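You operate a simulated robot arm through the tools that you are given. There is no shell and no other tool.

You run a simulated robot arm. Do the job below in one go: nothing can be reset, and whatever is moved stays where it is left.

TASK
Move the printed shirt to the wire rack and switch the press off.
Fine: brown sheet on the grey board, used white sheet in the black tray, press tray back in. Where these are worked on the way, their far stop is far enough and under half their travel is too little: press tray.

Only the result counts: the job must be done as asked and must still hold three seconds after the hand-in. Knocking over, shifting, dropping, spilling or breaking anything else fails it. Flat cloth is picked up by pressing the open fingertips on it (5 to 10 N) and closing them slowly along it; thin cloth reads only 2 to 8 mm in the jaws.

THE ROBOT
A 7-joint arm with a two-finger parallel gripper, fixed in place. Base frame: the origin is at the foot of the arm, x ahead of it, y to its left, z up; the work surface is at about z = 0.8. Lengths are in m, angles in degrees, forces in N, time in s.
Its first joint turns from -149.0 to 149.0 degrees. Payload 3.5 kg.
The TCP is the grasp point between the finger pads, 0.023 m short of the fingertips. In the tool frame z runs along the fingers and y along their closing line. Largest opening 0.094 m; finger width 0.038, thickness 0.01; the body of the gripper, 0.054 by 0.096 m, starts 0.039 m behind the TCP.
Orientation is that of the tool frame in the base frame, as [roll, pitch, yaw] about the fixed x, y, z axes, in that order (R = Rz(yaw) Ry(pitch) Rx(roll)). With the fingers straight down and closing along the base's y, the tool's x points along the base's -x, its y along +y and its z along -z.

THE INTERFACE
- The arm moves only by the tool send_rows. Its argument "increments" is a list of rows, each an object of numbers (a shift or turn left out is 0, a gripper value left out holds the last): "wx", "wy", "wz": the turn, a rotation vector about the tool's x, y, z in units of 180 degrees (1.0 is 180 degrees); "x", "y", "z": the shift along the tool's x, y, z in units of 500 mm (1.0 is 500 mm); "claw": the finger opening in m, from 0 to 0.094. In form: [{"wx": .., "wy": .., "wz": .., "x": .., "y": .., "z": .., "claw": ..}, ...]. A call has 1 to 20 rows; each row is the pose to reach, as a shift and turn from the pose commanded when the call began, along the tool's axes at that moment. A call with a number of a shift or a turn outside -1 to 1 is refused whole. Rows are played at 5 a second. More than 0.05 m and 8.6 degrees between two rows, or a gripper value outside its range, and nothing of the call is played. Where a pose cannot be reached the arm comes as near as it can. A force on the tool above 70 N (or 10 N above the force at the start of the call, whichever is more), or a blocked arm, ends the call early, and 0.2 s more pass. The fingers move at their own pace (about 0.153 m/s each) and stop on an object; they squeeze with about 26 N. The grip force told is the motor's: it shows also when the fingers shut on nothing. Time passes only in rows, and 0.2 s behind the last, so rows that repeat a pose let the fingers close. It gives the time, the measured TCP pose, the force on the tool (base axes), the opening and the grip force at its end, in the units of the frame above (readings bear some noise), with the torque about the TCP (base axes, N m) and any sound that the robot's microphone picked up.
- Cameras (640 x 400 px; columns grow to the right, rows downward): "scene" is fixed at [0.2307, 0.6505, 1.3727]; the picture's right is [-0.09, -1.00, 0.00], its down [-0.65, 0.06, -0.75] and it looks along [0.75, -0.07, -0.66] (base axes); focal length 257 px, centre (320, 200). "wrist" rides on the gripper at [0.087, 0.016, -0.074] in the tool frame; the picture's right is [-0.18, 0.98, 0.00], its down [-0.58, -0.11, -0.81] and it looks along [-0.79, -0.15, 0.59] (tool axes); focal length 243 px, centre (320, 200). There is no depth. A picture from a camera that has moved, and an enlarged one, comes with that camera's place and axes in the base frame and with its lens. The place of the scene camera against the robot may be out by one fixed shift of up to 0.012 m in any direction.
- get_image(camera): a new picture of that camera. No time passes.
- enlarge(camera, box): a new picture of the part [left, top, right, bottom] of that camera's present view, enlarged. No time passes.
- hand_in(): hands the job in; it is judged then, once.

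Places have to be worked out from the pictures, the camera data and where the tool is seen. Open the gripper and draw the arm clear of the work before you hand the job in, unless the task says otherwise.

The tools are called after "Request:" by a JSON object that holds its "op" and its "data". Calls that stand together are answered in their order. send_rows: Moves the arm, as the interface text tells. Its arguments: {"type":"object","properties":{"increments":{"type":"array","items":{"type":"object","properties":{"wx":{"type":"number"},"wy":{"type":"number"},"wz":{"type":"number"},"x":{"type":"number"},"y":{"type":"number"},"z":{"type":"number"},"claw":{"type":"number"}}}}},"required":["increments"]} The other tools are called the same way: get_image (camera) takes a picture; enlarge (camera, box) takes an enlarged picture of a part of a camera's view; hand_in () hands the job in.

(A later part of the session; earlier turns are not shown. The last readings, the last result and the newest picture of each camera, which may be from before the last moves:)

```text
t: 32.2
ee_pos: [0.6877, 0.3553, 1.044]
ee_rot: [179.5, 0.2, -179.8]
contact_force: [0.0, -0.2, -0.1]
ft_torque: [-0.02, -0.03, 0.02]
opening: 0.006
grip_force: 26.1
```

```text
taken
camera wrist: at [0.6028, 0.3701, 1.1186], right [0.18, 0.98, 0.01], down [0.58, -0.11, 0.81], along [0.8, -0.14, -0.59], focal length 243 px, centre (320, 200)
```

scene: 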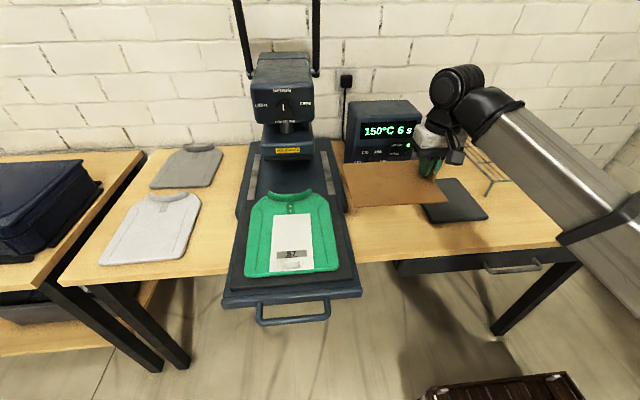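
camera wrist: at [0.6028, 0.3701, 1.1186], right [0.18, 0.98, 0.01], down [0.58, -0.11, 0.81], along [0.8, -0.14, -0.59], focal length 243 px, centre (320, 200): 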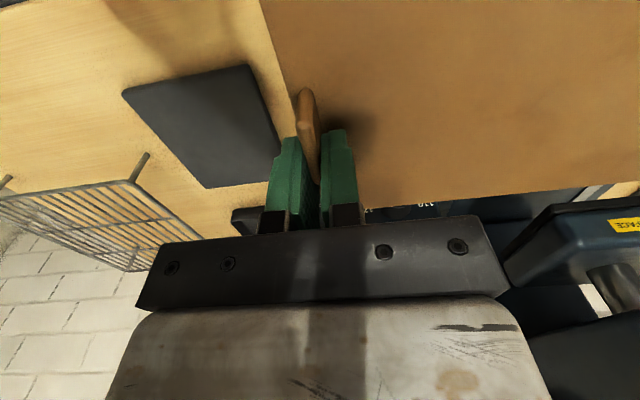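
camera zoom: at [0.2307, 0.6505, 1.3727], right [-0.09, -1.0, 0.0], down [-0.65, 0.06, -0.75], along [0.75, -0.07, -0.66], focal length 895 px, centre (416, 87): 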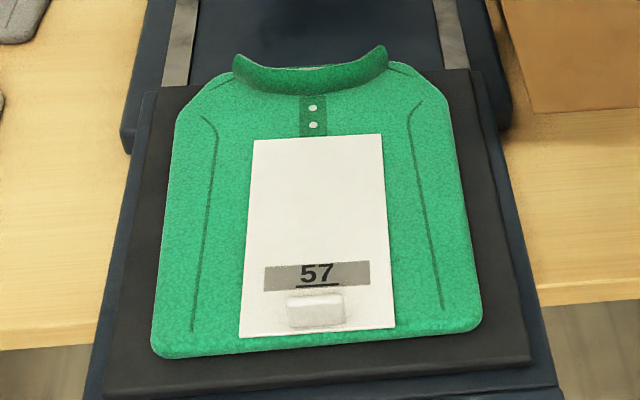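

The white sheet is plain with a "57" strip, so I can only tell after lifting it whether the shirt carries the print. First I take the brown sheet over the grey board, centred about (0.833, 0.170) with the tab at about (0.84, 0.074).

Request:
{"op": "send_rows", "data": {"increments": [{"y": -0.08}, {"y": -0.17}, {"y": -0.26}, {"y": -0.35}, {"y": -0.44}, {"y": -0.53}, {"y": -0.562, "x": -0.03}, {"y": -0.562, "x": -0.11}, {"y": -0.562, "x": -0.2}, {"y": -0.562, "x": -0.28}, {"y": -0.562, "x": -0.304, "z": 0.03}, {"y": -0.562, "x": -0.304, "z": 0.12}, {"y": -0.562, "x": -0.304, "z": 0.2}, {"y": -0.562, "x": -0.304, "z": 0.28}, {"y": -0.562, "x": -0.304, "z": 0.32}, {"y": -0.562, "x": -0.304, "z": 0.32}]}}

Request:
{"op": "get_image", "data": {"camera": "scene"}}

Request:
{"op": "get_image", "data": {"camera": "wrist"}}

```text
t: 35.6
ee_pos: [0.842, 0.0784, 0.8841]
ee_rot: [179.6, 0.2, -179.7]
contact_force: [0.7, 0.0, -0.4]
ft_torque: [-0.04, -0.02, 0.0]
opening: 0.0064
grip_force: 26.5
```

```text
taken
```

scene: 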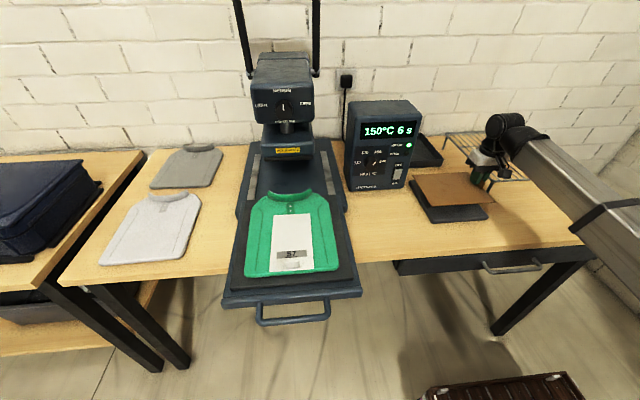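

```text
taken
camera wrist: at [0.7562, 0.0929, 0.9577], right [0.18, 0.98, 0.01], down [0.58, -0.11, 0.81], along [0.8, -0.14, -0.59], focal length 243 px, centre (320, 200)
```

wrist: 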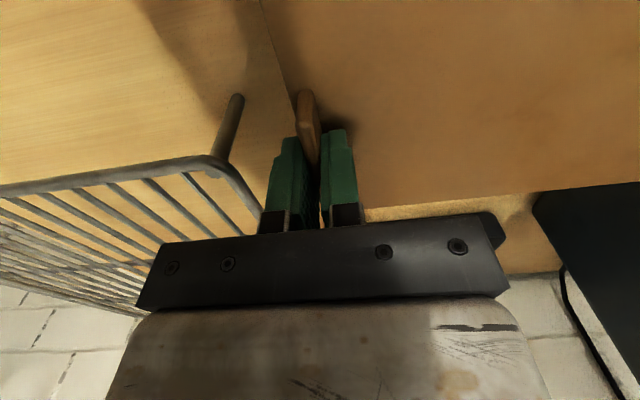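

The brown sheet is over the board; the rack's front-left corner is close on the right, so I will open only slightly. I lower slowly until contact.

Request:
{"op": "send_rows", "data": {"increments": [{"z": 0.03}, {"z": 0.055}, {"z": 0.065}, {"z": 0.073}, {"z": 0.079}, {"z": 0.084}]}}

Request:
{"op": "enlarge", "data": {"camera": "scene", "box": [390, 130, 540, 240]}}

```text
t: 37.0
ee_pos: [0.8433, 0.0768, 0.8432]
ee_rot: [179.6, 0.3, -179.8]
contact_force: [0.3, 0.1, 39.6]
ft_torque: [0.08, 0.38, -0.01]
opening: 0.0063
grip_force: 26.2
```

```text
3.64 times, centred on (465, 185) of scene
camera zoom: at [0.2307, 0.6505, 1.3727], right [-0.09, -1.0, 0.0], down [-0.65, 0.06, -0.75], along [0.75, -0.07, -0.66], focal length 936 px, centre (-207, 254)
```

zoom: 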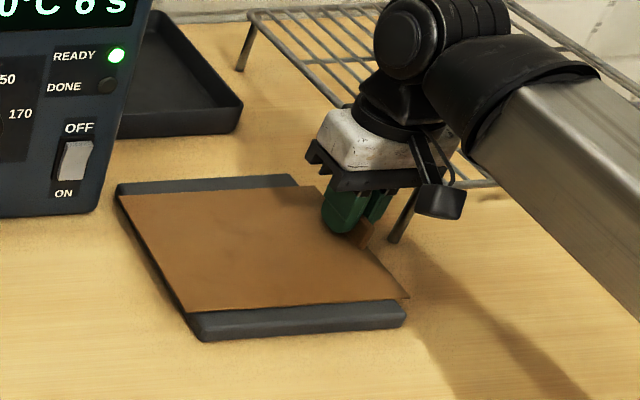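

The sheet rests on the board (40 N down). I ease off, open a little, and rise straight up.

Request:
{"op": "send_rows", "data": {"increments": [{"z": -0.003}, {"z": -0.003, "claw": 0.015}, {"z": -0.003, "claw": 0.022}, {"z": -0.003}, {"z": -0.02}, {"z": -0.06}, {"z": -0.13}, {"z": -0.22}, {"z": -0.31}, {"z": -0.4}]}}

Request:
{"op": "get_image", "data": {"camera": "scene"}}

Request:
{"op": "get_image", "data": {"camera": "wrist"}}

```text
t: 39.2
ee_pos: [0.8402, 0.0771, 1.0417]
ee_rot: [179.7, 0.2, -179.8]
contact_force: [0.4, -0.3, 0.7]
ft_torque: [-0.02, -0.01, 0.02]
opening: 0.0219
grip_force: 0.0
```

```text
taken
```

scene: 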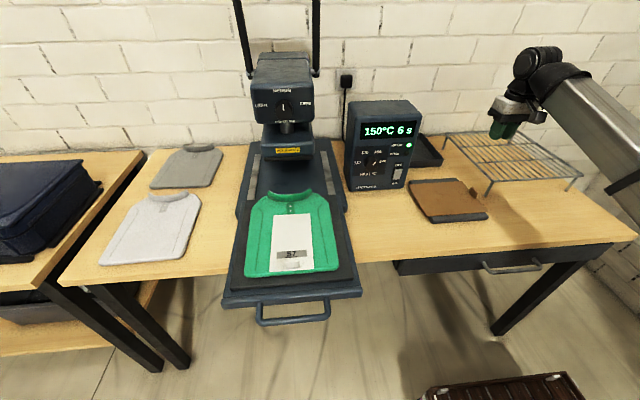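

```text
taken
camera wrist: at [0.7551, 0.0917, 1.1165], right [0.18, 0.98, 0.01], down [0.58, -0.11, 0.81], along [0.79, -0.14, -0.59], focal length 243 px, centre (320, 200)
```

wrist: 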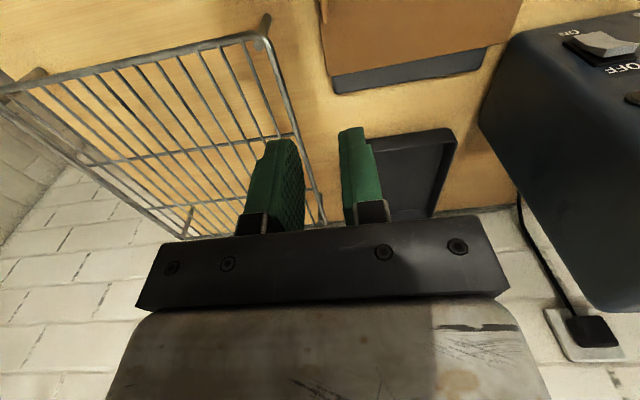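

The brown sheet is on the board; from here I get rack ≈ x 0.845–1.21, y 0.018 to −0.30, and black tray ≈ x 1.02–1.24, y 0.08–0.25. I now go back over the white sheet's tab (≈(0.56, 0.68, 0.89)).

Request:
{"op": "send_rows", "data": {"increments": [{"x": 0.09}, {"x": 0.18}, {"x": 0.27}, {"x": 0.36, "y": 0.03}, {"x": 0.42, "y": 0.1}, {"x": 0.45, "y": 0.18}, {"x": 0.48, "y": 0.26}, {"x": 0.5, "y": 0.35}, {"x": 0.52, "y": 0.44}, {"x": 0.54, "y": 0.53}, {"x": 0.56, "y": 0.62}, {"x": 0.56, "y": 0.71}, {"x": 0.56, "y": 0.8}, {"x": 0.56, "y": 0.89}, {"x": 0.56, "y": 0.98, "claw": 0.06}, {"x": 0.56, "y": 0.98}]}}

Request:
{"op": "send_rows", "data": {"increments": [{"y": 0.08}, {"y": 0.16}, {"y": 0.23}, {"y": 0.23}]}}

Request:
{"op": "get_image", "data": {"camera": "wrist"}}

Request:
{"op": "get_image", "data": {"camera": "scene"}}

```text
t: 40.4
ee_pos: [0.6454, 0.1127, 1.0399]
ee_rot: [179.6, 0.9, -179.3]
contact_force: [2.5, 2.6, -3.6]
ft_torque: [-0.26, -0.06, -0.25]
opening: 0.0221
grip_force: 0.1
stopped in row 5: the force on the tool passed its limit at 83 N (the readings are from after the stop); the commanded pose is now the measured one
```

```text
t: 41.4
ee_pos: [0.641, 0.2308, 1.0399]
ee_rot: [179.7, 0.9, -179.3]
contact_force: [0.5, -0.3, -0.7]
ft_torque: [0.02, -0.02, 0.01]
opening: 0.0219
grip_force: 0.0
```

```text
taken
camera wrist: at [0.5539, 0.245, 1.1135], right [0.17, 0.99, 0.01], down [0.57, -0.11, 0.82], along [0.8, -0.14, -0.58], focal length 243 px, centre (320, 200)
```

wrist: 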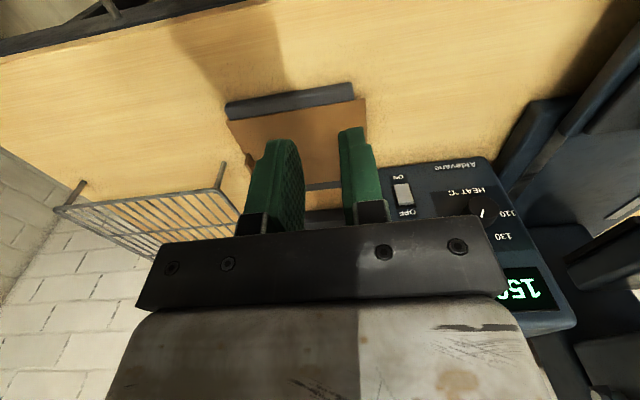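

```text
taken
```

scene: 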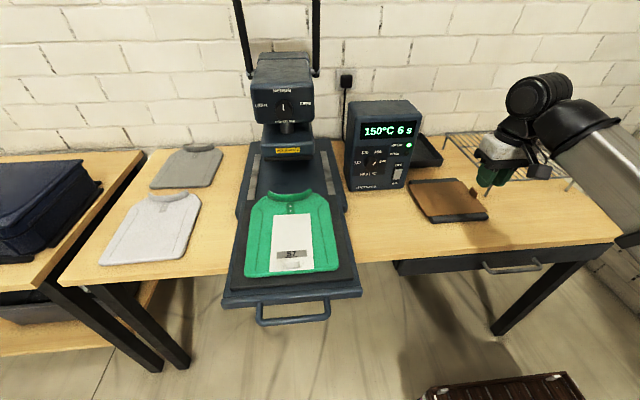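

The spike happened in free air as the arm folded in (no object there), so I keep a larger radius. Nothing in the scene moved; I continue across to the press tray.

Request:
{"op": "send_rows", "data": {"increments": [{"y": 0.06, "wy": 0.001}, {"y": 0.13, "wy": 0.002, "wx": 0.001, "wz": 0.001}, {"y": 0.2, "wy": 0.003, "wx": 0.001, "wz": 0.002}, {"y": 0.27, "wy": 0.004, "wx": 0.001, "wz": 0.003}, {"y": 0.34, "wy": 0.005, "wx": 0.0015, "wz": 0.004}, {"y": 0.41, "wy": 0.005, "wx": 0.0015, "wz": 0.004}, {"y": 0.48, "wy": 0.005, "wx": 0.0015, "wz": 0.004}, {"y": 0.55, "wy": 0.005, "wx": 0.0015, "wz": 0.004}, {"y": 0.62, "x": 0.01, "wy": 0.005, "wx": 0.0015, "wz": 0.004}, {"y": 0.69, "x": 0.02, "wy": 0.005, "wx": 0.0015, "wz": 0.004}, {"y": 0.76, "x": 0.04, "wy": 0.005, "wx": 0.0015, "wz": 0.004}, {"y": 0.83, "x": 0.06, "wy": 0.005, "wx": 0.0015, "wz": 0.004}, {"y": 0.9, "x": 0.08, "wy": 0.005, "wx": 0.0015, "wz": 0.004, "claw": 0.06}, {"y": 0.9, "x": 0.08, "wy": 0.005, "wx": 0.0015, "wz": 0.004}]}}

Request:
{"op": "get_image", "data": {"camera": "wrist"}}

Request:
{"op": "get_image", "data": {"camera": "scene"}}

```text
t: 44.4
ee_pos: [0.5974, 0.6794, 1.0405]
ee_rot: [180.0, 0.1, 180.0]
contact_force: [0.0, -0.4, 0.1]
ft_torque: [-0.04, -0.02, 0.02]
opening: 0.0603
grip_force: 0.0
```

```text
taken
camera wrist: at [0.5109, 0.6951, 1.1153], right [0.18, 0.98, 0.0], down [0.58, -0.11, 0.81], along [0.79, -0.15, -0.59], focal length 243 px, centre (320, 200)
```

wrist: 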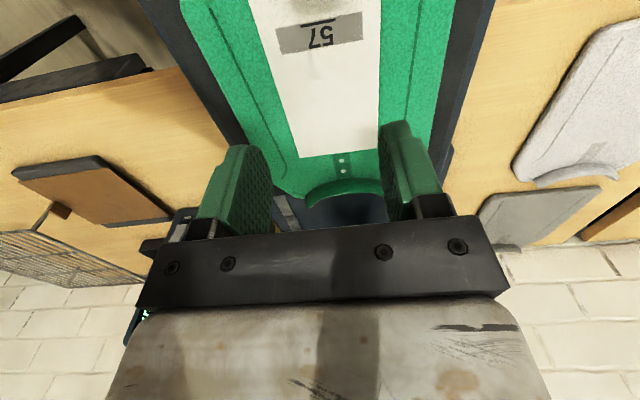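

```text
taken
```

scene: 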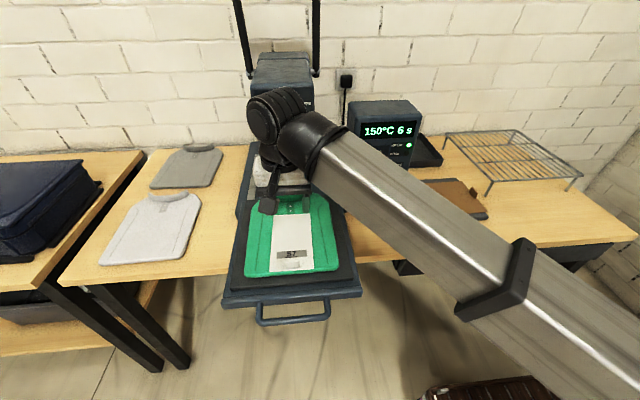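

The sheet's strip is at (0.59, 0.68) so the tab is around (0.56, 0.68). Since the black tray is far out, I will grip the tab with the tool tilted outward; I tilt 25° and come nearer to judge the tab's height.

Request:
{"op": "send_rows", "data": {"increments": [{"x": 0.03, "z": 0.03, "wy": -0.035}, {"x": 0.06, "z": 0.06, "wy": -0.07}, {"x": 0.1, "z": 0.1, "wy": -0.105}, {"x": 0.134, "z": 0.14, "wy": -0.1389}, {"x": 0.134, "z": 0.14, "wy": -0.1389}]}}

Request:
{"op": "get_image", "data": {"camera": "wrist"}}

Request:
{"op": "get_image", "data": {"camera": "scene"}}

```text
t: 45.6
ee_pos: [0.5307, 0.6802, 0.9717]
ee_rot: [180.0, 25.2, -180.0]
contact_force: [0.6, 0.3, 0.8]
ft_torque: [-0.01, 0.0, 0.03]
opening: 0.0601
grip_force: 0.1
```

```text
taken
camera wrist: at [0.4206, 0.6959, 1.0026], right [0.17, 0.98, 0.08], down [0.18, -0.11, 0.98], along [0.97, -0.15, -0.2], focal length 243 px, centre (320, 200)
```

wrist: 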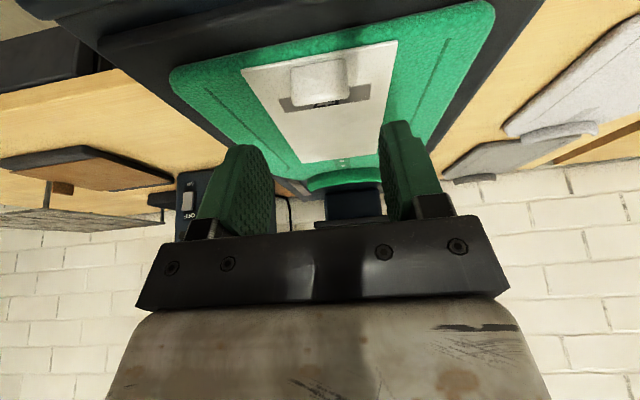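

```text
taken
```

scene: 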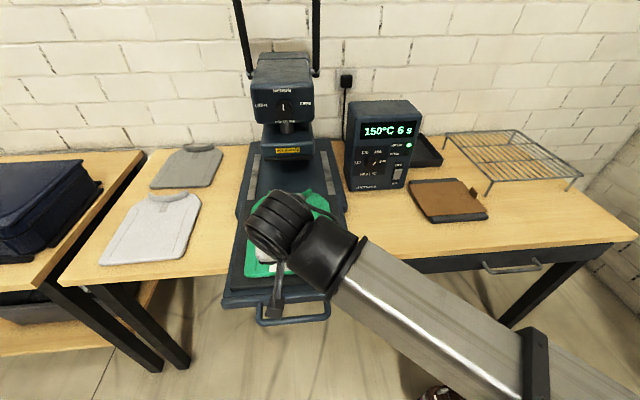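

Request:
{"op": "enlarge", "data": {"camera": "wrist", "box": [230, 30, 410, 170]}}

```text
2.86 times, centred on (320, 100) of wrist
camera zoom: at [0.4206, 0.6959, 1.0026], right [0.17, 0.98, 0.08], down [0.18, -0.11, 0.98], along [0.97, -0.15, -0.2], focal length 693 px, centre (320, 486)
```

zoom: 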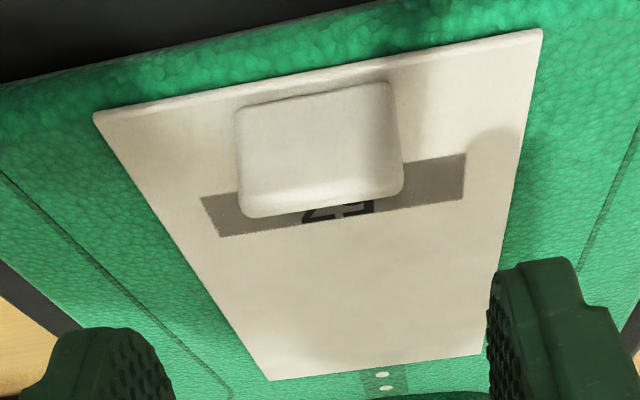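

The tab is an upright plate about 33 mm wide and 27 mm high at x≈0.552, y≈0.682, z 0.889–0.916. I come down around it with the tilted tool.

Request:
{"op": "send_rows", "data": {"increments": [{"x": 0.003, "y": 0.003, "z": 0.04}, {"x": 0.0064, "y": 0.0036, "z": 0.075}, {"x": 0.0064, "y": 0.0036, "z": 0.095}, {"x": 0.0064, "y": 0.0036, "z": 0.109}, {"x": 0.0064, "y": 0.0036, "z": 0.109}]}}

Request:
{"op": "get_image", "data": {"camera": "wrist"}}

```text
t: 46.8
ee_pos: [0.5495, 0.681, 0.9217]
ee_rot: [-179.9, 25.0, 180.0]
contact_force: [-0.6, -0.9, -0.3]
ft_torque: [0.01, 0.0, 0.0]
opening: 0.0601
grip_force: 0.1
```

```text
taken
camera wrist: at [0.4414, 0.6973, 0.9522], right [0.17, 0.98, 0.08], down [0.19, -0.11, 0.98], along [0.97, -0.15, -0.2], focal length 243 px, centre (320, 200)
```

wrist: 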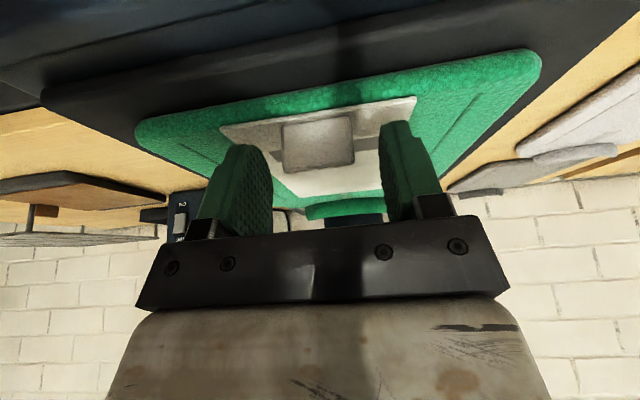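

No contact yet and the tab is centred between the fingers. I close slowly on it.

Request:
{"op": "send_rows", "data": {"increments": [{"claw": 0.05}, {"claw": 0.043}, {"claw": 0.037}, {"claw": 0.032}, {"claw": 0.027}, {"claw": 0.02}, {"claw": 0.02}]}}

Request:
{"op": "enlarge", "data": {"camera": "wrist", "box": [200, 60, 460, 240]}}

Request:
{"op": "enlarge", "data": {"camera": "scene", "box": [220, 160, 380, 320]}}

```text
t: 48.4
ee_pos: [0.5515, 0.6812, 0.9226]
ee_rot: [180.0, 24.9, 180.0]
contact_force: [0.4, 0.1, -0.1]
ft_torque: [-0.01, -0.04, -0.03]
opening: 0.0345
grip_force: 25.6
```

```text
2.22 times, centred on (330, 150) of wrist
camera zoom: at [0.4414, 0.6973, 0.9524], right [0.17, 0.98, 0.08], down [0.19, -0.11, 0.98], along [0.97, -0.15, -0.2], focal length 539 px, centre (298, 311)
```

zoom: 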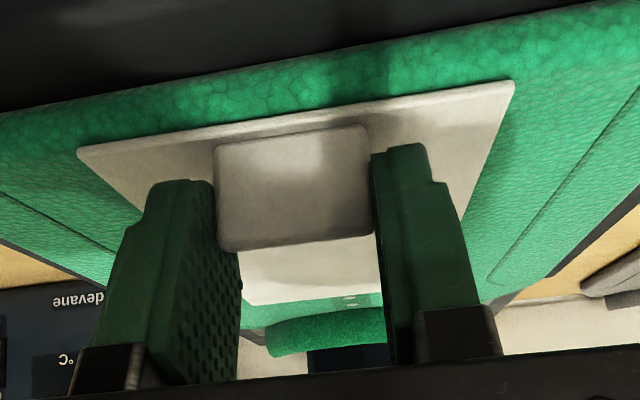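

```text
2.50 times, centred on (300, 240) of scene
camera zoom: at [0.2307, 0.6505, 1.3727], right [-0.09, -1.0, 0.0], down [-0.65, 0.06, -0.75], along [0.75, -0.07, -0.66], focal length 643 px, centre (370, 100)
```

zoom: 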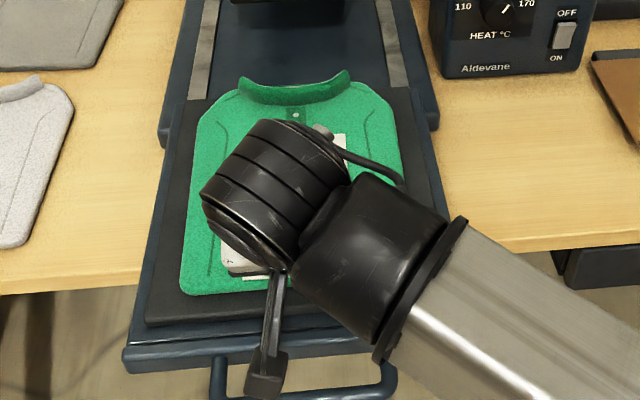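

Gripped (34.5 mm, 26 N). I lift 4 cm straight up and look underneath.

Request:
{"op": "send_rows", "data": {"increments": [{"x": -0.0042, "z": -0.009}, {"x": -0.0085, "z": -0.018}, {"x": -0.017, "z": -0.036}, {"x": -0.0254, "z": -0.0544}, {"x": -0.034, "z": -0.0725}, {"x": -0.034, "z": -0.0725}]}}

Request:
{"op": "get_image", "data": {"camera": "wrist"}}

Request:
{"op": "enlarge", "data": {"camera": "scene", "box": [220, 160, 380, 320]}}

```text
t: 49.8
ee_pos: [0.5496, 0.6813, 0.9611]
ee_rot: [179.9, 24.9, 179.9]
contact_force: [0.5, 0.7, -0.5]
ft_torque: [-0.04, -0.01, -0.03]
opening: 0.0343
grip_force: 26.1
```

```text
taken
camera wrist: at [0.4413, 0.6973, 0.9924], right [0.17, 0.98, 0.08], down [0.19, -0.11, 0.98], along [0.97, -0.15, -0.2], focal length 243 px, centre (320, 200)
```

wrist: 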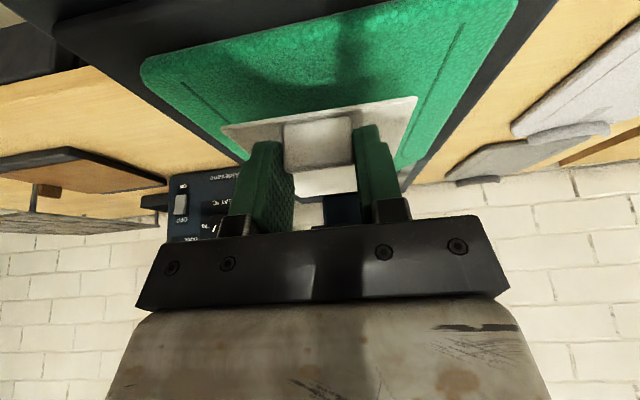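

```text
2.50 times, centred on (300, 240) of scene
camera zoom: at [0.2307, 0.6505, 1.3727], right [-0.09, -1.0, 0.0], down [-0.65, 0.06, -0.75], along [0.75, -0.07, -0.66], focal length 643 px, centre (370, 100)
```

zoom: 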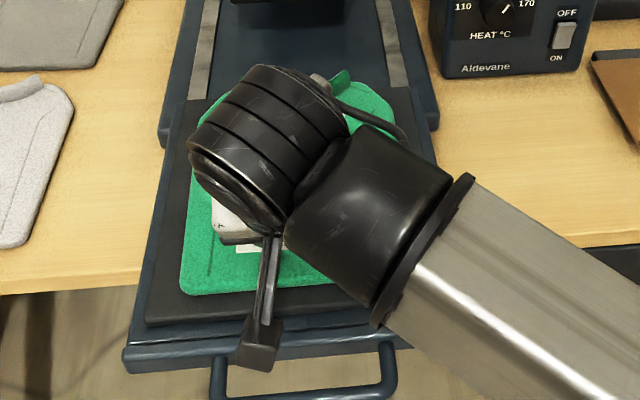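

It comes up cleanly. I raise it and carry it to the right of the press so that the scene camera sees the shirt.

Request:
{"op": "send_rows", "data": {"increments": [{"x": -0.03, "z": -0.06}, {"x": -0.059, "z": -0.127}, {"x": -0.059, "z": -0.127, "y": -0.08}, {"x": -0.08, "z": -0.117, "y": -0.15}, {"x": -0.11, "z": -0.103, "y": -0.22}, {"x": -0.16, "z": -0.08, "y": -0.29}, {"x": -0.21, "z": -0.057, "y": -0.35}, {"x": -0.27, "z": -0.029, "y": -0.4}, {"x": -0.331, "z": -0.001, "y": -0.44}, {"x": -0.331, "z": -0.001, "y": -0.44}]}}

Request:
{"op": "get_image", "data": {"camera": "scene"}}

Request:
{"op": "enlarge", "data": {"camera": "scene", "box": [220, 170, 380, 290]}}

Request:
{"op": "get_image", "data": {"camera": "wrist"}}

```text
t: 52.0
ee_pos: [0.7026, 0.4595, 1.0319]
ee_rot: [180.0, 25.0, 180.0]
contact_force: [0.3, -0.2, -0.4]
ft_torque: [0.01, 0.02, 0.03]
opening: 0.0345
grip_force: 26.0
```

```text
taken
```

scene: 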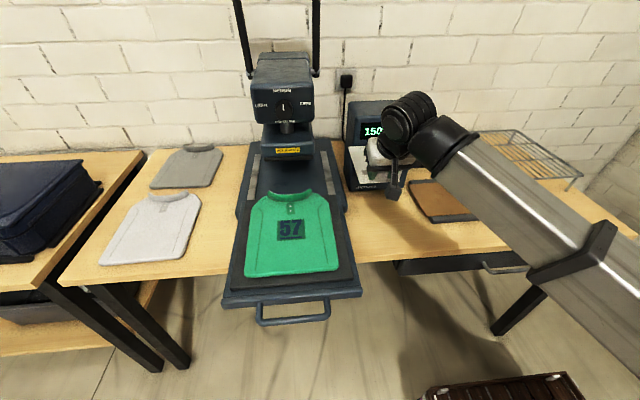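

```text
3.33 times, centred on (300, 230) of scene
camera zoom: at [0.2307, 0.6505, 1.3727], right [-0.09, -1.0, 0.0], down [-0.65, 0.06, -0.75], along [0.75, -0.07, -0.66], focal length 858 px, centre (387, 100)
```

zoom: 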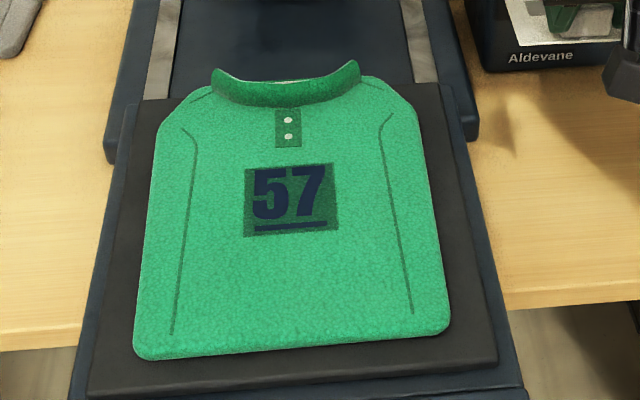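

```text
taken
camera wrist: at [0.5926, 0.476, 1.0625], right [0.17, 0.98, 0.08], down [0.19, -0.11, 0.98], along [0.97, -0.15, -0.2], focal length 243 px, centre (320, 200)
```

wrist: 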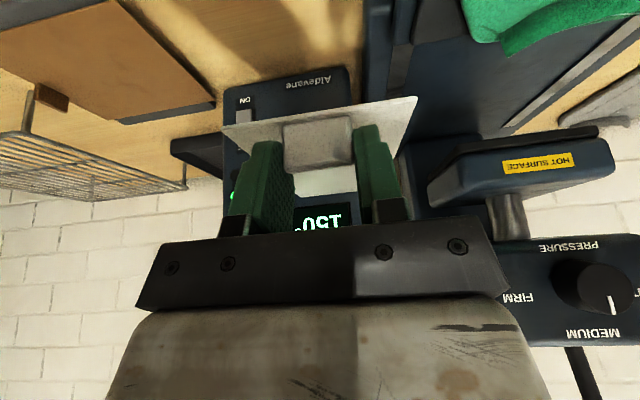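

The shirt carries the "57" print, so it is already printed and no pressing is needed. I carry the white sheet to the right in front of the control box, then will go out over the black tray.

Request:
{"op": "send_rows", "data": {"increments": [{"y": -0.05}, {"y": -0.11}, {"y": -0.17, "x": -0.01, "z": 0.004}, {"y": -0.23, "x": -0.02, "z": 0.008}, {"y": -0.29, "x": -0.03, "z": 0.014}, {"y": -0.35, "x": -0.03, "z": 0.014}, {"y": -0.41, "x": -0.03, "z": 0.014}, {"y": -0.47, "x": -0.03, "z": 0.014}, {"y": -0.53, "x": -0.05, "z": 0.023}, {"y": -0.584, "x": -0.08, "z": 0.037}, {"y": -0.584, "x": -0.13, "z": 0.06}, {"y": -0.584, "x": -0.19, "z": 0.088}, {"y": -0.584, "x": -0.25, "z": 0.116}, {"y": -0.584, "x": -0.31, "z": 0.144}, {"y": -0.584, "x": -0.37, "z": 0.172}, {"y": -0.584, "x": -0.37, "z": 0.172}]}}

Request:
{"op": "get_image", "data": {"camera": "scene"}}

Request:
{"op": "get_image", "data": {"camera": "wrist"}}

```text
t: 55.4
ee_pos: [0.9032, 0.1695, 1.0314]
ee_rot: [-179.9, 24.9, -179.9]
contact_force: [0.6, 0.5, -0.9]
ft_torque: [0.01, 0.02, -0.04]
opening: 0.0346
grip_force: 26.1
```

```text
taken
```

scene: 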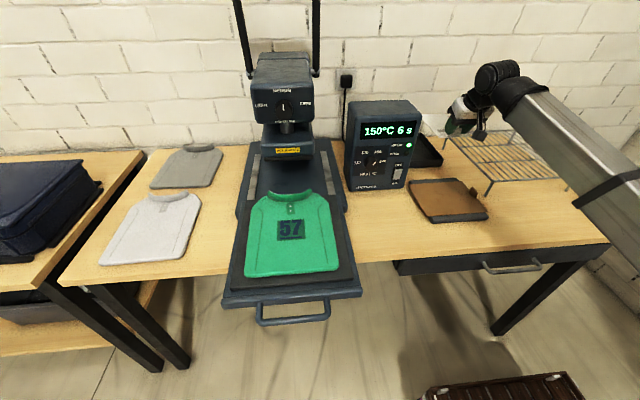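

```text
taken
camera wrist: at [0.7944, 0.1862, 1.0629], right [0.17, 0.98, 0.08], down [0.19, -0.11, 0.98], along [0.97, -0.15, -0.2], focal length 243 px, centre (320, 200)
```

wrist: 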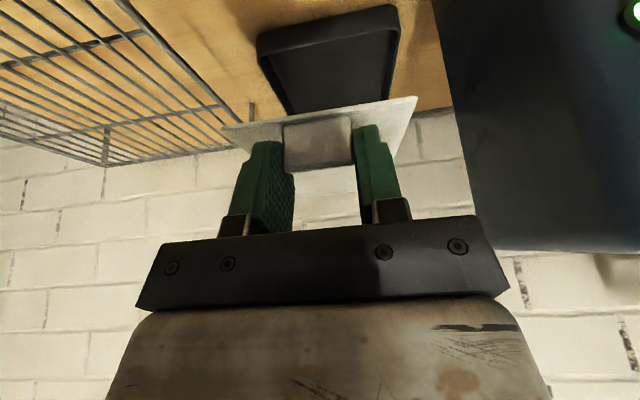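

The black tray's front rim corners are at (1.013, 0.097) and (1.013, 0.249). I move out so the sheet is above the tray and begin lowering.

Request:
{"op": "send_rows", "data": {"increments": [{"x": -0.064, "z": 0.03, "y": 0.003}, {"x": -0.129, "z": 0.06, "y": 0.007}, {"x": -0.193, "z": 0.09, "y": 0.007}, {"x": -0.2576, "z": 0.1196, "y": 0.007}, {"x": -0.224, "z": 0.192, "y": 0.007}, {"x": -0.1903, "z": 0.2647, "y": 0.007}, {"x": -0.1566, "z": 0.337, "y": 0.007}, {"x": -0.1229, "z": 0.4098, "y": 0.007}, {"x": -0.1229, "z": 0.4098, "y": 0.007}]}}

Request:
{"op": "get_image", "data": {"camera": "wrist"}}

Request:
{"op": "enlarge", "data": {"camera": "scene", "box": [380, 60, 560, 200]}}

```text
t: 57.4
ee_pos: [1.0482, 0.1722, 0.8706]
ee_rot: [180.0, 25.0, 180.0]
contact_force: [0.3, -0.1, -0.5]
ft_torque: [0.03, 0.0, 0.03]
opening: 0.0345
grip_force: 25.6
```

```text
taken
camera wrist: at [0.9382, 0.1879, 0.9015], right [0.17, 0.98, 0.08], down [0.19, -0.11, 0.98], along [0.97, -0.15, -0.2], focal length 243 px, centre (320, 200)
```

wrist: 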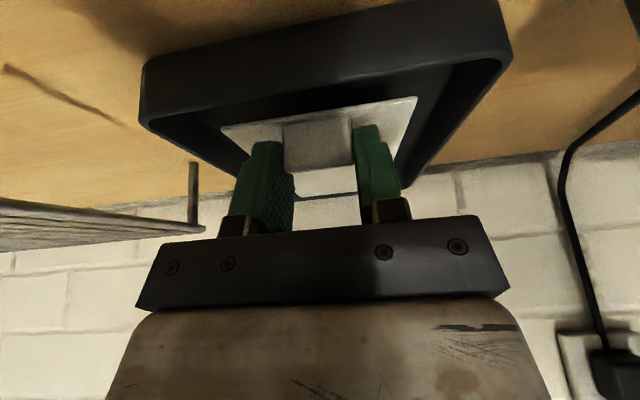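

```text
2.86 times, centred on (470, 130) of scene
camera zoom: at [0.2307, 0.6505, 1.3727], right [-0.09, -1.0, 0.0], down [-0.65, 0.06, -0.75], along [0.75, -0.07, -0.66], focal length 735 px, centre (-109, 400)
```

zoom: 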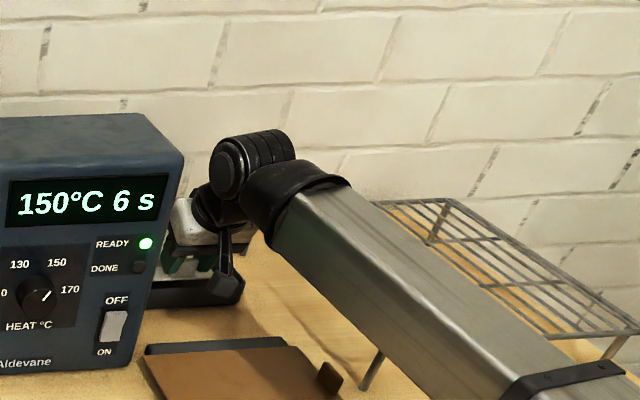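

The sheet is just above the tray, inside the rim on all visible sides. I lower slowly until it touches.

Request:
{"op": "send_rows", "data": {"increments": [{"x": 0.0067, "z": 0.0145}, {"x": 0.0118, "z": 0.0254}, {"x": 0.016, "z": 0.0345}, {"x": 0.0194, "z": 0.0418}, {"x": 0.0219, "z": 0.0472}, {"x": 0.0236, "z": 0.0508}, {"x": 0.0253, "z": 0.0544}]}}

Request:
{"op": "get_image", "data": {"camera": "wrist"}}

```text
t: 59.0
ee_pos: [1.0476, 0.1716, 0.8424]
ee_rot: [-180.0, 25.2, -179.9]
contact_force: [6.9, 0.7, 10.1]
ft_torque: [-0.12, 0.18, 0.06]
opening: 0.0344
grip_force: 26.3
```

```text
taken
camera wrist: at [0.9381, 0.1877, 0.873], right [0.17, 0.98, 0.08], down [0.18, -0.11, 0.98], along [0.97, -0.15, -0.2], focal length 243 px, centre (320, 200)
```

wrist: 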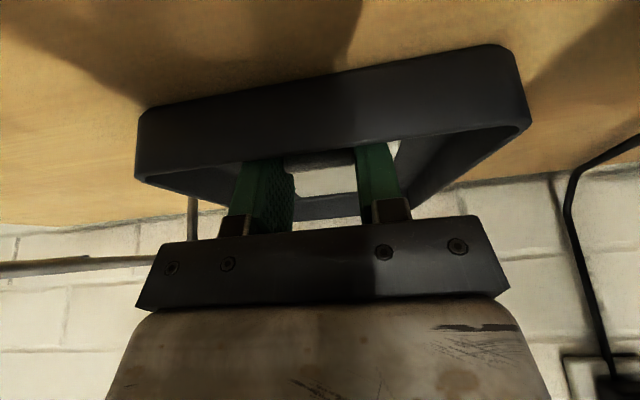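

Contact about 10 N: the sheet is on the tray floor. I open the fingers and rise.

Request:
{"op": "send_rows", "data": {"increments": [{"claw": 0.04}, {"claw": 0.05}, {"claw": 0.05}, {"x": -0.006, "z": -0.014}, {"x": -0.02, "z": -0.045}, {"x": -0.04, "z": -0.09}, {"x": -0.07, "z": -0.154}, {"x": -0.105, "z": -0.226}, {"x": -0.14, "z": -0.3}]}}

Request:
{"op": "get_image", "data": {"camera": "wrist"}}

Request:
{"op": "get_image", "data": {"camera": "scene"}}

```text
t: 61.0
ee_pos: [1.0482, 0.1717, 1.0067]
ee_rot: [-180.0, 25.0, -179.9]
contact_force: [-0.1, -0.3, -0.5]
ft_torque: [0.03, -0.04, 0.01]
opening: 0.0498
grip_force: 0.0
```

```text
taken
camera wrist: at [0.9379, 0.1885, 1.038], right [0.17, 0.98, 0.08], down [0.19, -0.11, 0.98], along [0.97, -0.15, -0.2], focal length 243 px, centre (320, 200)
```

wrist: 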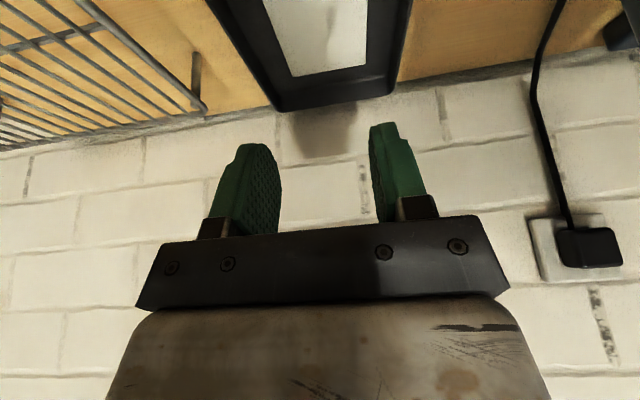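

```text
taken
```

scene: 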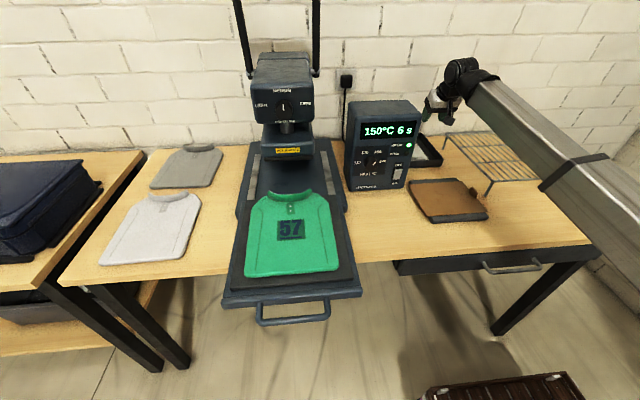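

The white sheet lies in the black tray. The switch rocker triangulates to (0.892, 0.326, 0.872); I back away, close the fingers, and position in front of it for a close look.

Request:
{"op": "send_rows", "data": {"increments": [{"x": 0.07, "z": -0.032, "claw": 0.0}, {"x": 0.14, "z": -0.064}, {"x": 0.21, "z": -0.097}, {"x": 0.28, "z": -0.13}, {"x": 0.35, "z": -0.162}, {"x": 0.42, "z": -0.195}, {"x": 0.486, "z": -0.2257}, {"x": 0.486, "z": -0.2257, "y": 0.06}, {"x": 0.486, "z": -0.2257, "y": 0.13}, {"x": 0.486, "z": -0.2257, "y": 0.2}, {"x": 0.486, "z": -0.2257, "y": 0.27}, {"x": 0.5, "z": -0.19, "y": 0.308}, {"x": 0.534, "z": -0.122, "y": 0.308}, {"x": 0.534, "z": -0.122, "y": 0.308}]}}

Request:
{"op": "get_image", "data": {"camera": "wrist"}}

Request:
{"op": "get_image", "data": {"camera": "scene"}}

```text
t: 64.0
ee_pos: [0.7811, 0.3273, 0.9507]
ee_rot: [180.0, 24.9, 180.0]
contact_force: [-0.2, 0.4, -0.5]
ft_torque: [-0.02, 0.03, -0.02]
opening: 0.0
grip_force: 25.7
```

```text
taken
camera wrist: at [0.6717, 0.3434, 0.9803], right [0.17, 0.98, 0.08], down [0.19, -0.11, 0.98], along [0.97, -0.15, -0.2], focal length 243 px, centre (320, 200)
```

wrist: 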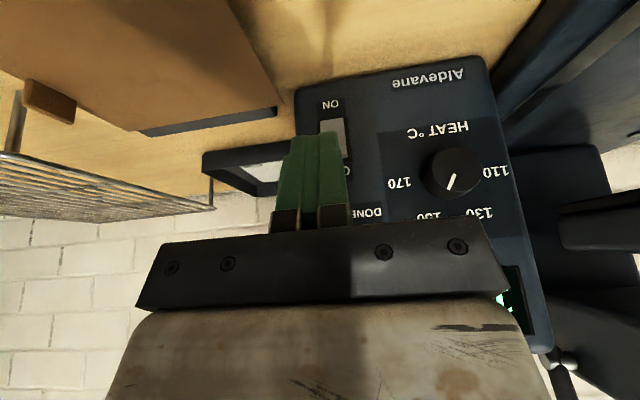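

```text
taken
```

scene: 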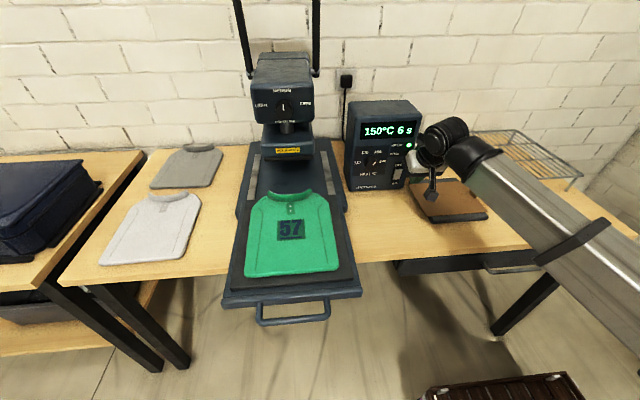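

Request:
{"op": "enlarge", "data": {"camera": "wrist", "box": [270, 60, 430, 240]}}

Request:
{"op": "enlarge", "data": {"camera": "scene", "box": [370, 130, 430, 200]}}

```text
2.22 times, centred on (350, 150) of wrist
camera zoom: at [0.6717, 0.3434, 0.9803], right [0.17, 0.98, 0.08], down [0.19, -0.11, 0.98], along [0.97, -0.15, -0.2], focal length 539 px, centre (253, 311)
```

zoom: 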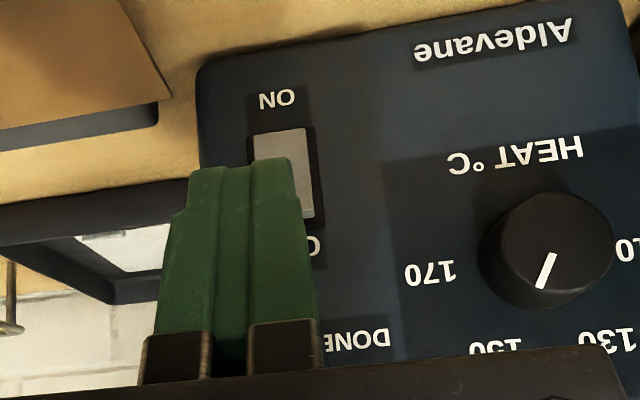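

```text
5.71 times, centred on (400, 165) of scene
camera zoom: at [0.2307, 0.6505, 1.3727], right [-0.09, -1.0, 0.0], down [-0.65, 0.06, -0.75], along [0.75, -0.07, -0.66], focal length 1470 px, centre (-137, 400)
```

zoom: 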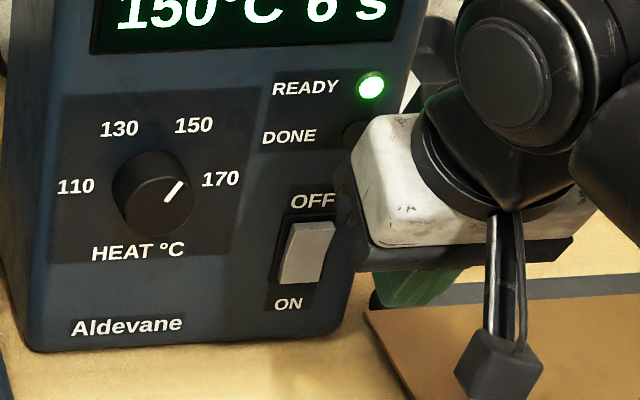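

The rocker spans z≈0.854–0.896 at x≈0.892, y≈0.327, with OFF above. I bring the closed fingertips level with its upper half and push gently in +x.

Request:
{"op": "send_rows", "data": {"increments": [{"x": -0.028, "z": 0.068}, {"x": -0.056, "z": 0.136}, {"x": -0.056, "z": 0.136}, {"x": -0.074, "z": 0.1444}, {"x": -0.083, "z": 0.1487}, {"x": -0.0923, "z": 0.1528}, {"x": -0.0923, "z": 0.1528}]}}

Request:
{"op": "get_image", "data": {"camera": "wrist"}}

Request:
{"op": "enlarge", "data": {"camera": "scene", "box": [340, 90, 460, 210]}}

```text
t: 65.6
ee_pos: [0.8533, 0.3262, 0.9003]
ee_rot: [-180.0, 25.0, -179.9]
contact_force: [-0.2, -0.4, 0.4]
ft_torque: [-0.01, 0.02, -0.02]
opening: 0.0
grip_force: 26.2
```

```text
taken
camera wrist: at [0.7442, 0.3424, 0.931], right [0.17, 0.98, 0.08], down [0.19, -0.11, 0.98], along [0.97, -0.15, -0.2], focal length 243 px, centre (320, 200)
```

wrist: 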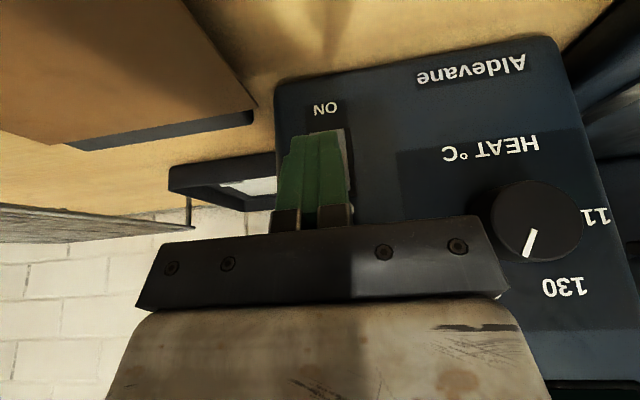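

```text
3.33 times, centred on (400, 150) of scene
camera zoom: at [0.2307, 0.6505, 1.3727], right [-0.09, -1.0, 0.0], down [-0.65, 0.06, -0.75], along [0.75, -0.07, -0.66], focal length 858 px, centre (53, 367)
```

zoom: 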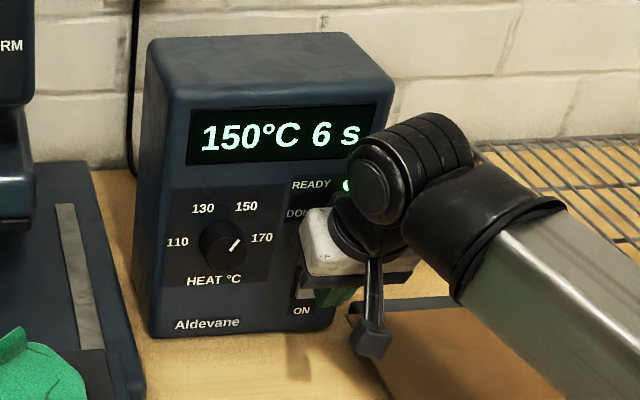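

No contact yet and the fingertips line up with the rocker. I continue forward in small steps.

Request:
{"op": "send_rows", "data": {"increments": [{"x": -0.009, "z": 0.0042, "y": 0.006}, {"x": -0.018, "z": 0.0084, "y": 0.006}, {"x": -0.0272, "z": 0.0126, "y": 0.006}, {"x": -0.0363, "z": 0.0168, "y": 0.006}]}}

Request:
{"op": "enlarge", "data": {"camera": "scene", "box": [340, 90, 460, 210]}}

```text
t: 66.7
ee_pos: [0.8649, 0.3299, 0.8991]
ee_rot: [180.0, 24.0, 179.9]
contact_force: [-27.3, 4.9, 14.5]
ft_torque: [0.15, -0.02, 0.09]
opening: 0.0001
grip_force: 25.8
stopped in row 4: the force on the tool passed its limit at 73 N (the readings are from after the stop); the commanded pose is now the measured one
```

```text
3.33 times, centred on (400, 150) of scene
camera zoom: at [0.2307, 0.6505, 1.3727], right [-0.09, -1.0, 0.0], down [-0.65, 0.06, -0.75], along [0.75, -0.07, -0.66], focal length 858 px, centre (53, 367)
```

zoom: 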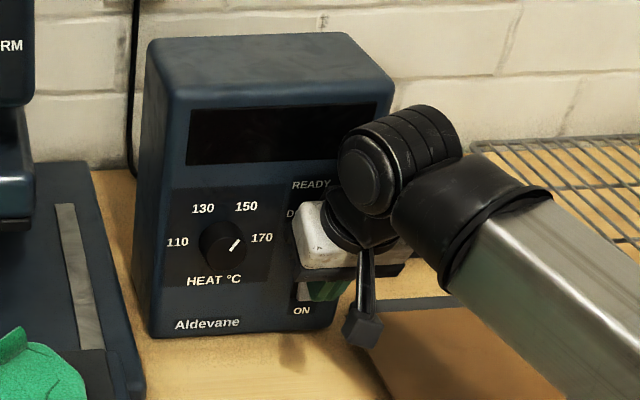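

The display went dark — the press is off. I back away and check the box stayed in place.

Request:
{"op": "send_rows", "data": {"increments": [{"x": 0.03, "z": -0.014}, {"x": 0.08, "z": -0.037}, {"x": 0.15, "z": -0.07}, {"x": 0.2, "z": -0.1}, {"x": 0.2, "z": -0.16}, {"x": 0.2, "z": -0.2}]}}

Request:
{"op": "get_image", "data": {"camera": "scene"}}

Request:
{"op": "enlarge", "data": {"camera": "scene", "box": [330, 80, 560, 230]}}

```text
t: 68.1
ee_pos: [0.7354, 0.3265, 0.9484]
ee_rot: [-179.9, 24.1, 179.9]
contact_force: [0.3, 0.5, 0.5]
ft_torque: [0.0, 0.01, 0.02]
opening: 0.0002
grip_force: 26.0
```

```text
taken
```

scene: 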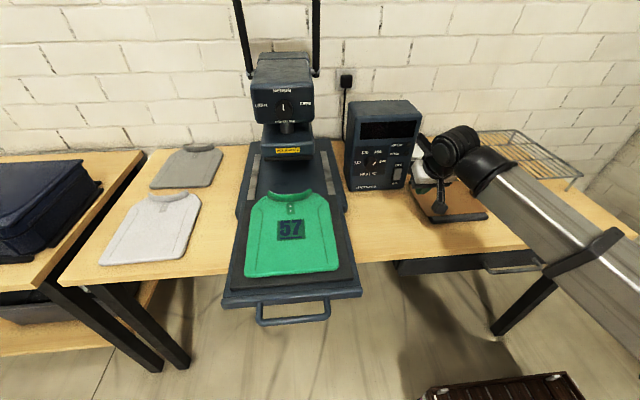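

```text
2.67 times, centred on (445, 155) of scene
camera zoom: at [0.2307, 0.6505, 1.3727], right [-0.09, -1.0, 0.0], down [-0.65, 0.06, -0.75], along [0.75, -0.07, -0.66], focal length 686 px, centre (-13, 320)
```

zoom: 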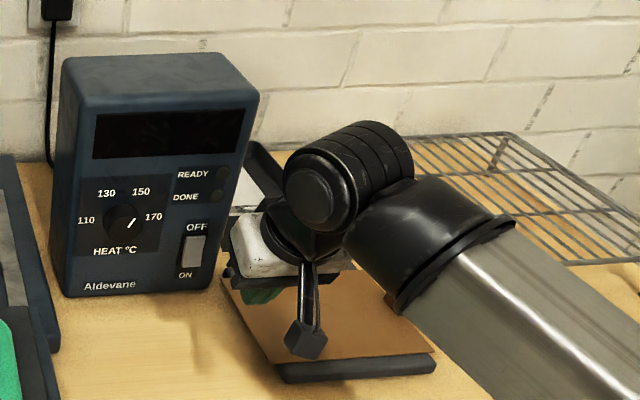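

The box hasn't moved and its lights are out. Next is the shirt: I plan to grip it by its standing collar (≈(0.775, 0.682)), so I turn the tool 90° about the vertical (tilt toward +y, fingers closing along x) while moving near it.

Request:
{"op": "send_rows", "data": {"increments": [{"wx": -0.0185, "wz": -0.0415, "x": -0.03, "z": -0.06, "y": 0.03, "claw": 0.05}, {"wx": -0.0371, "wz": -0.083, "x": -0.06, "z": -0.12, "y": 0.07}, {"wx": -0.0556, "wz": -0.1245, "x": -0.08, "z": -0.13, "y": 0.12}, {"wx": -0.0742, "wz": -0.166, "x": -0.09, "z": -0.135, "y": 0.18}, {"wx": -0.0927, "wz": -0.2075, "x": -0.1, "z": -0.137, "y": 0.24}, {"wx": -0.1113, "wz": -0.249, "x": -0.105, "z": -0.138, "y": 0.3}, {"wx": -0.1298, "wz": -0.2905, "x": -0.11, "z": -0.138, "y": 0.36}, {"wx": -0.1484, "wz": -0.332, "x": -0.115, "z": -0.139, "y": 0.42}, {"wx": -0.1669, "wz": -0.3735, "x": -0.12, "z": -0.14, "y": 0.48}, {"wx": -0.1855, "wz": -0.415, "x": -0.124, "z": -0.14, "y": 0.54}, {"wx": -0.204, "wz": -0.4565, "x": -0.128, "z": -0.14, "y": 0.6}, {"wx": -0.204, "wz": -0.4565, "x": -0.128, "z": -0.14, "y": 0.62}]}}

Request:
{"op": "get_image", "data": {"camera": "wrist"}}

Request:
{"op": "get_image", "data": {"camera": "scene"}}

```text
t: 70.7
ee_pos: [0.7633, 0.6396, 1.0378]
ee_rot: [-180.0, 24.0, -90.0]
contact_force: [-0.4, 1.1, -0.2]
ft_torque: [-0.02, -0.01, 0.01]
opening: 0.0501
grip_force: 0.0
```

```text
taken
camera wrist: at [0.7485, 0.5302, 1.071], right [-0.98, 0.17, 0.07], down [0.11, 0.2, 0.97], along [0.15, 0.97, -0.22], focal length 243 px, centre (320, 200)
```

wrist: 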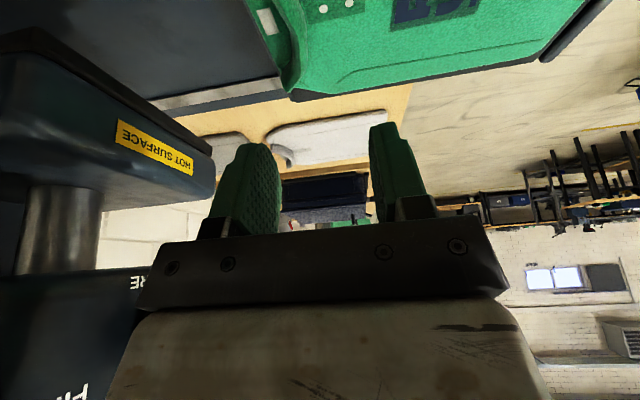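

```text
taken
```

scene: 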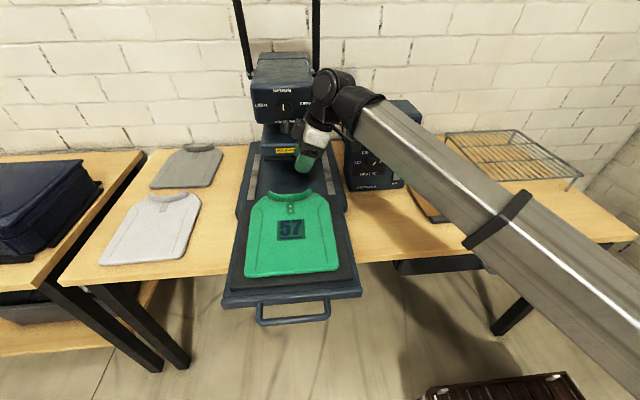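

I back off slightly and lower to see the collar from the side.

Request:
{"op": "send_rows", "data": {"increments": [{"x": 0.06, "z": 0.038}, {"x": 0.122, "z": 0.077}, {"x": 0.122, "z": 0.077}]}}

Request:
{"op": "get_image", "data": {"camera": "wrist"}}

Request:
{"op": "enlarge", "data": {"camera": "wrist", "box": [200, 0, 440, 150]}}

Request:
{"op": "enlarge", "data": {"camera": "scene", "box": [240, 160, 350, 230]}}

```text
t: 71.5
ee_pos: [0.7643, 0.5989, 0.9785]
ee_rot: [180.0, 24.1, -89.9]
contact_force: [-0.2, 0.7, -0.8]
ft_torque: [0.02, 0.03, -0.01]
opening: 0.05
grip_force: 0.1
```

```text
taken
camera wrist: at [0.7488, 0.4897, 1.0106], right [-0.98, 0.17, 0.08], down [0.11, 0.2, 0.97], along [0.15, 0.96, -0.22], focal length 243 px, centre (320, 200)
```

wrist: 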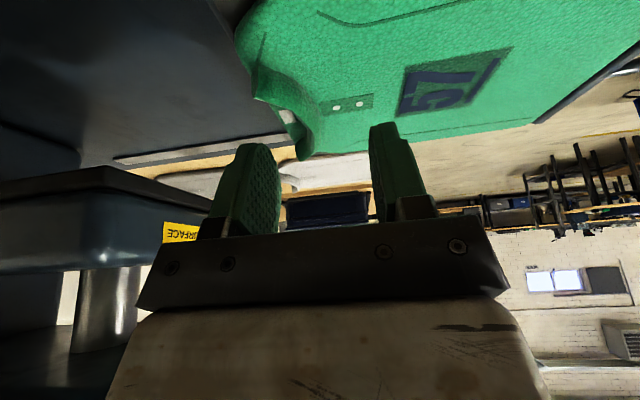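

```text
2.67 times, centred on (320, 75) of wrist
camera zoom: at [0.7488, 0.4897, 1.0106], right [-0.98, 0.17, 0.08], down [0.11, 0.2, 0.97], along [0.15, 0.96, -0.22], focal length 647 px, centre (320, 533)
```

zoom: 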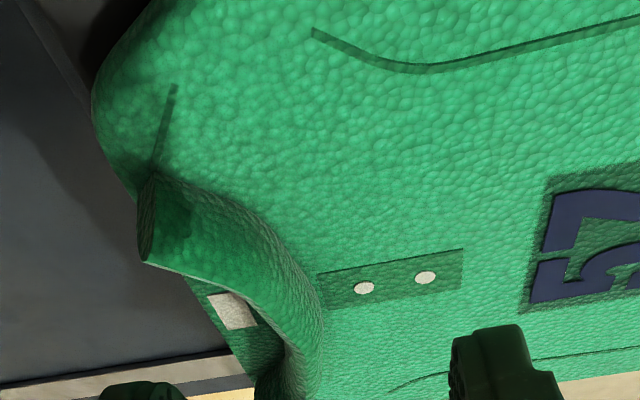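

```text
5.71 times, centred on (295, 195) of scene
camera zoom: at [0.2307, 0.6505, 1.3727], right [-0.09, -1.0, 0.0], down [-0.65, 0.06, -0.75], along [0.75, -0.07, -0.66], focal length 1470 px, centre (463, 229)
```

zoom: 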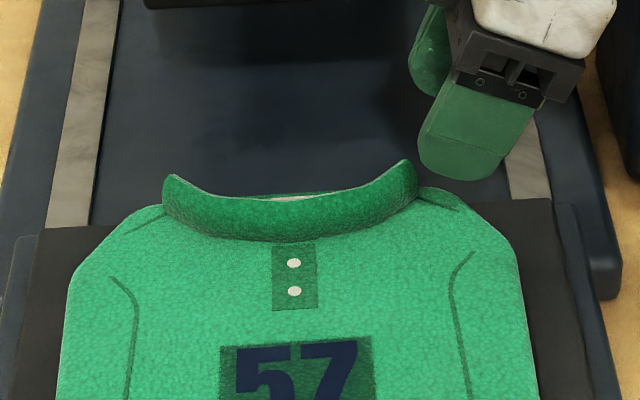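

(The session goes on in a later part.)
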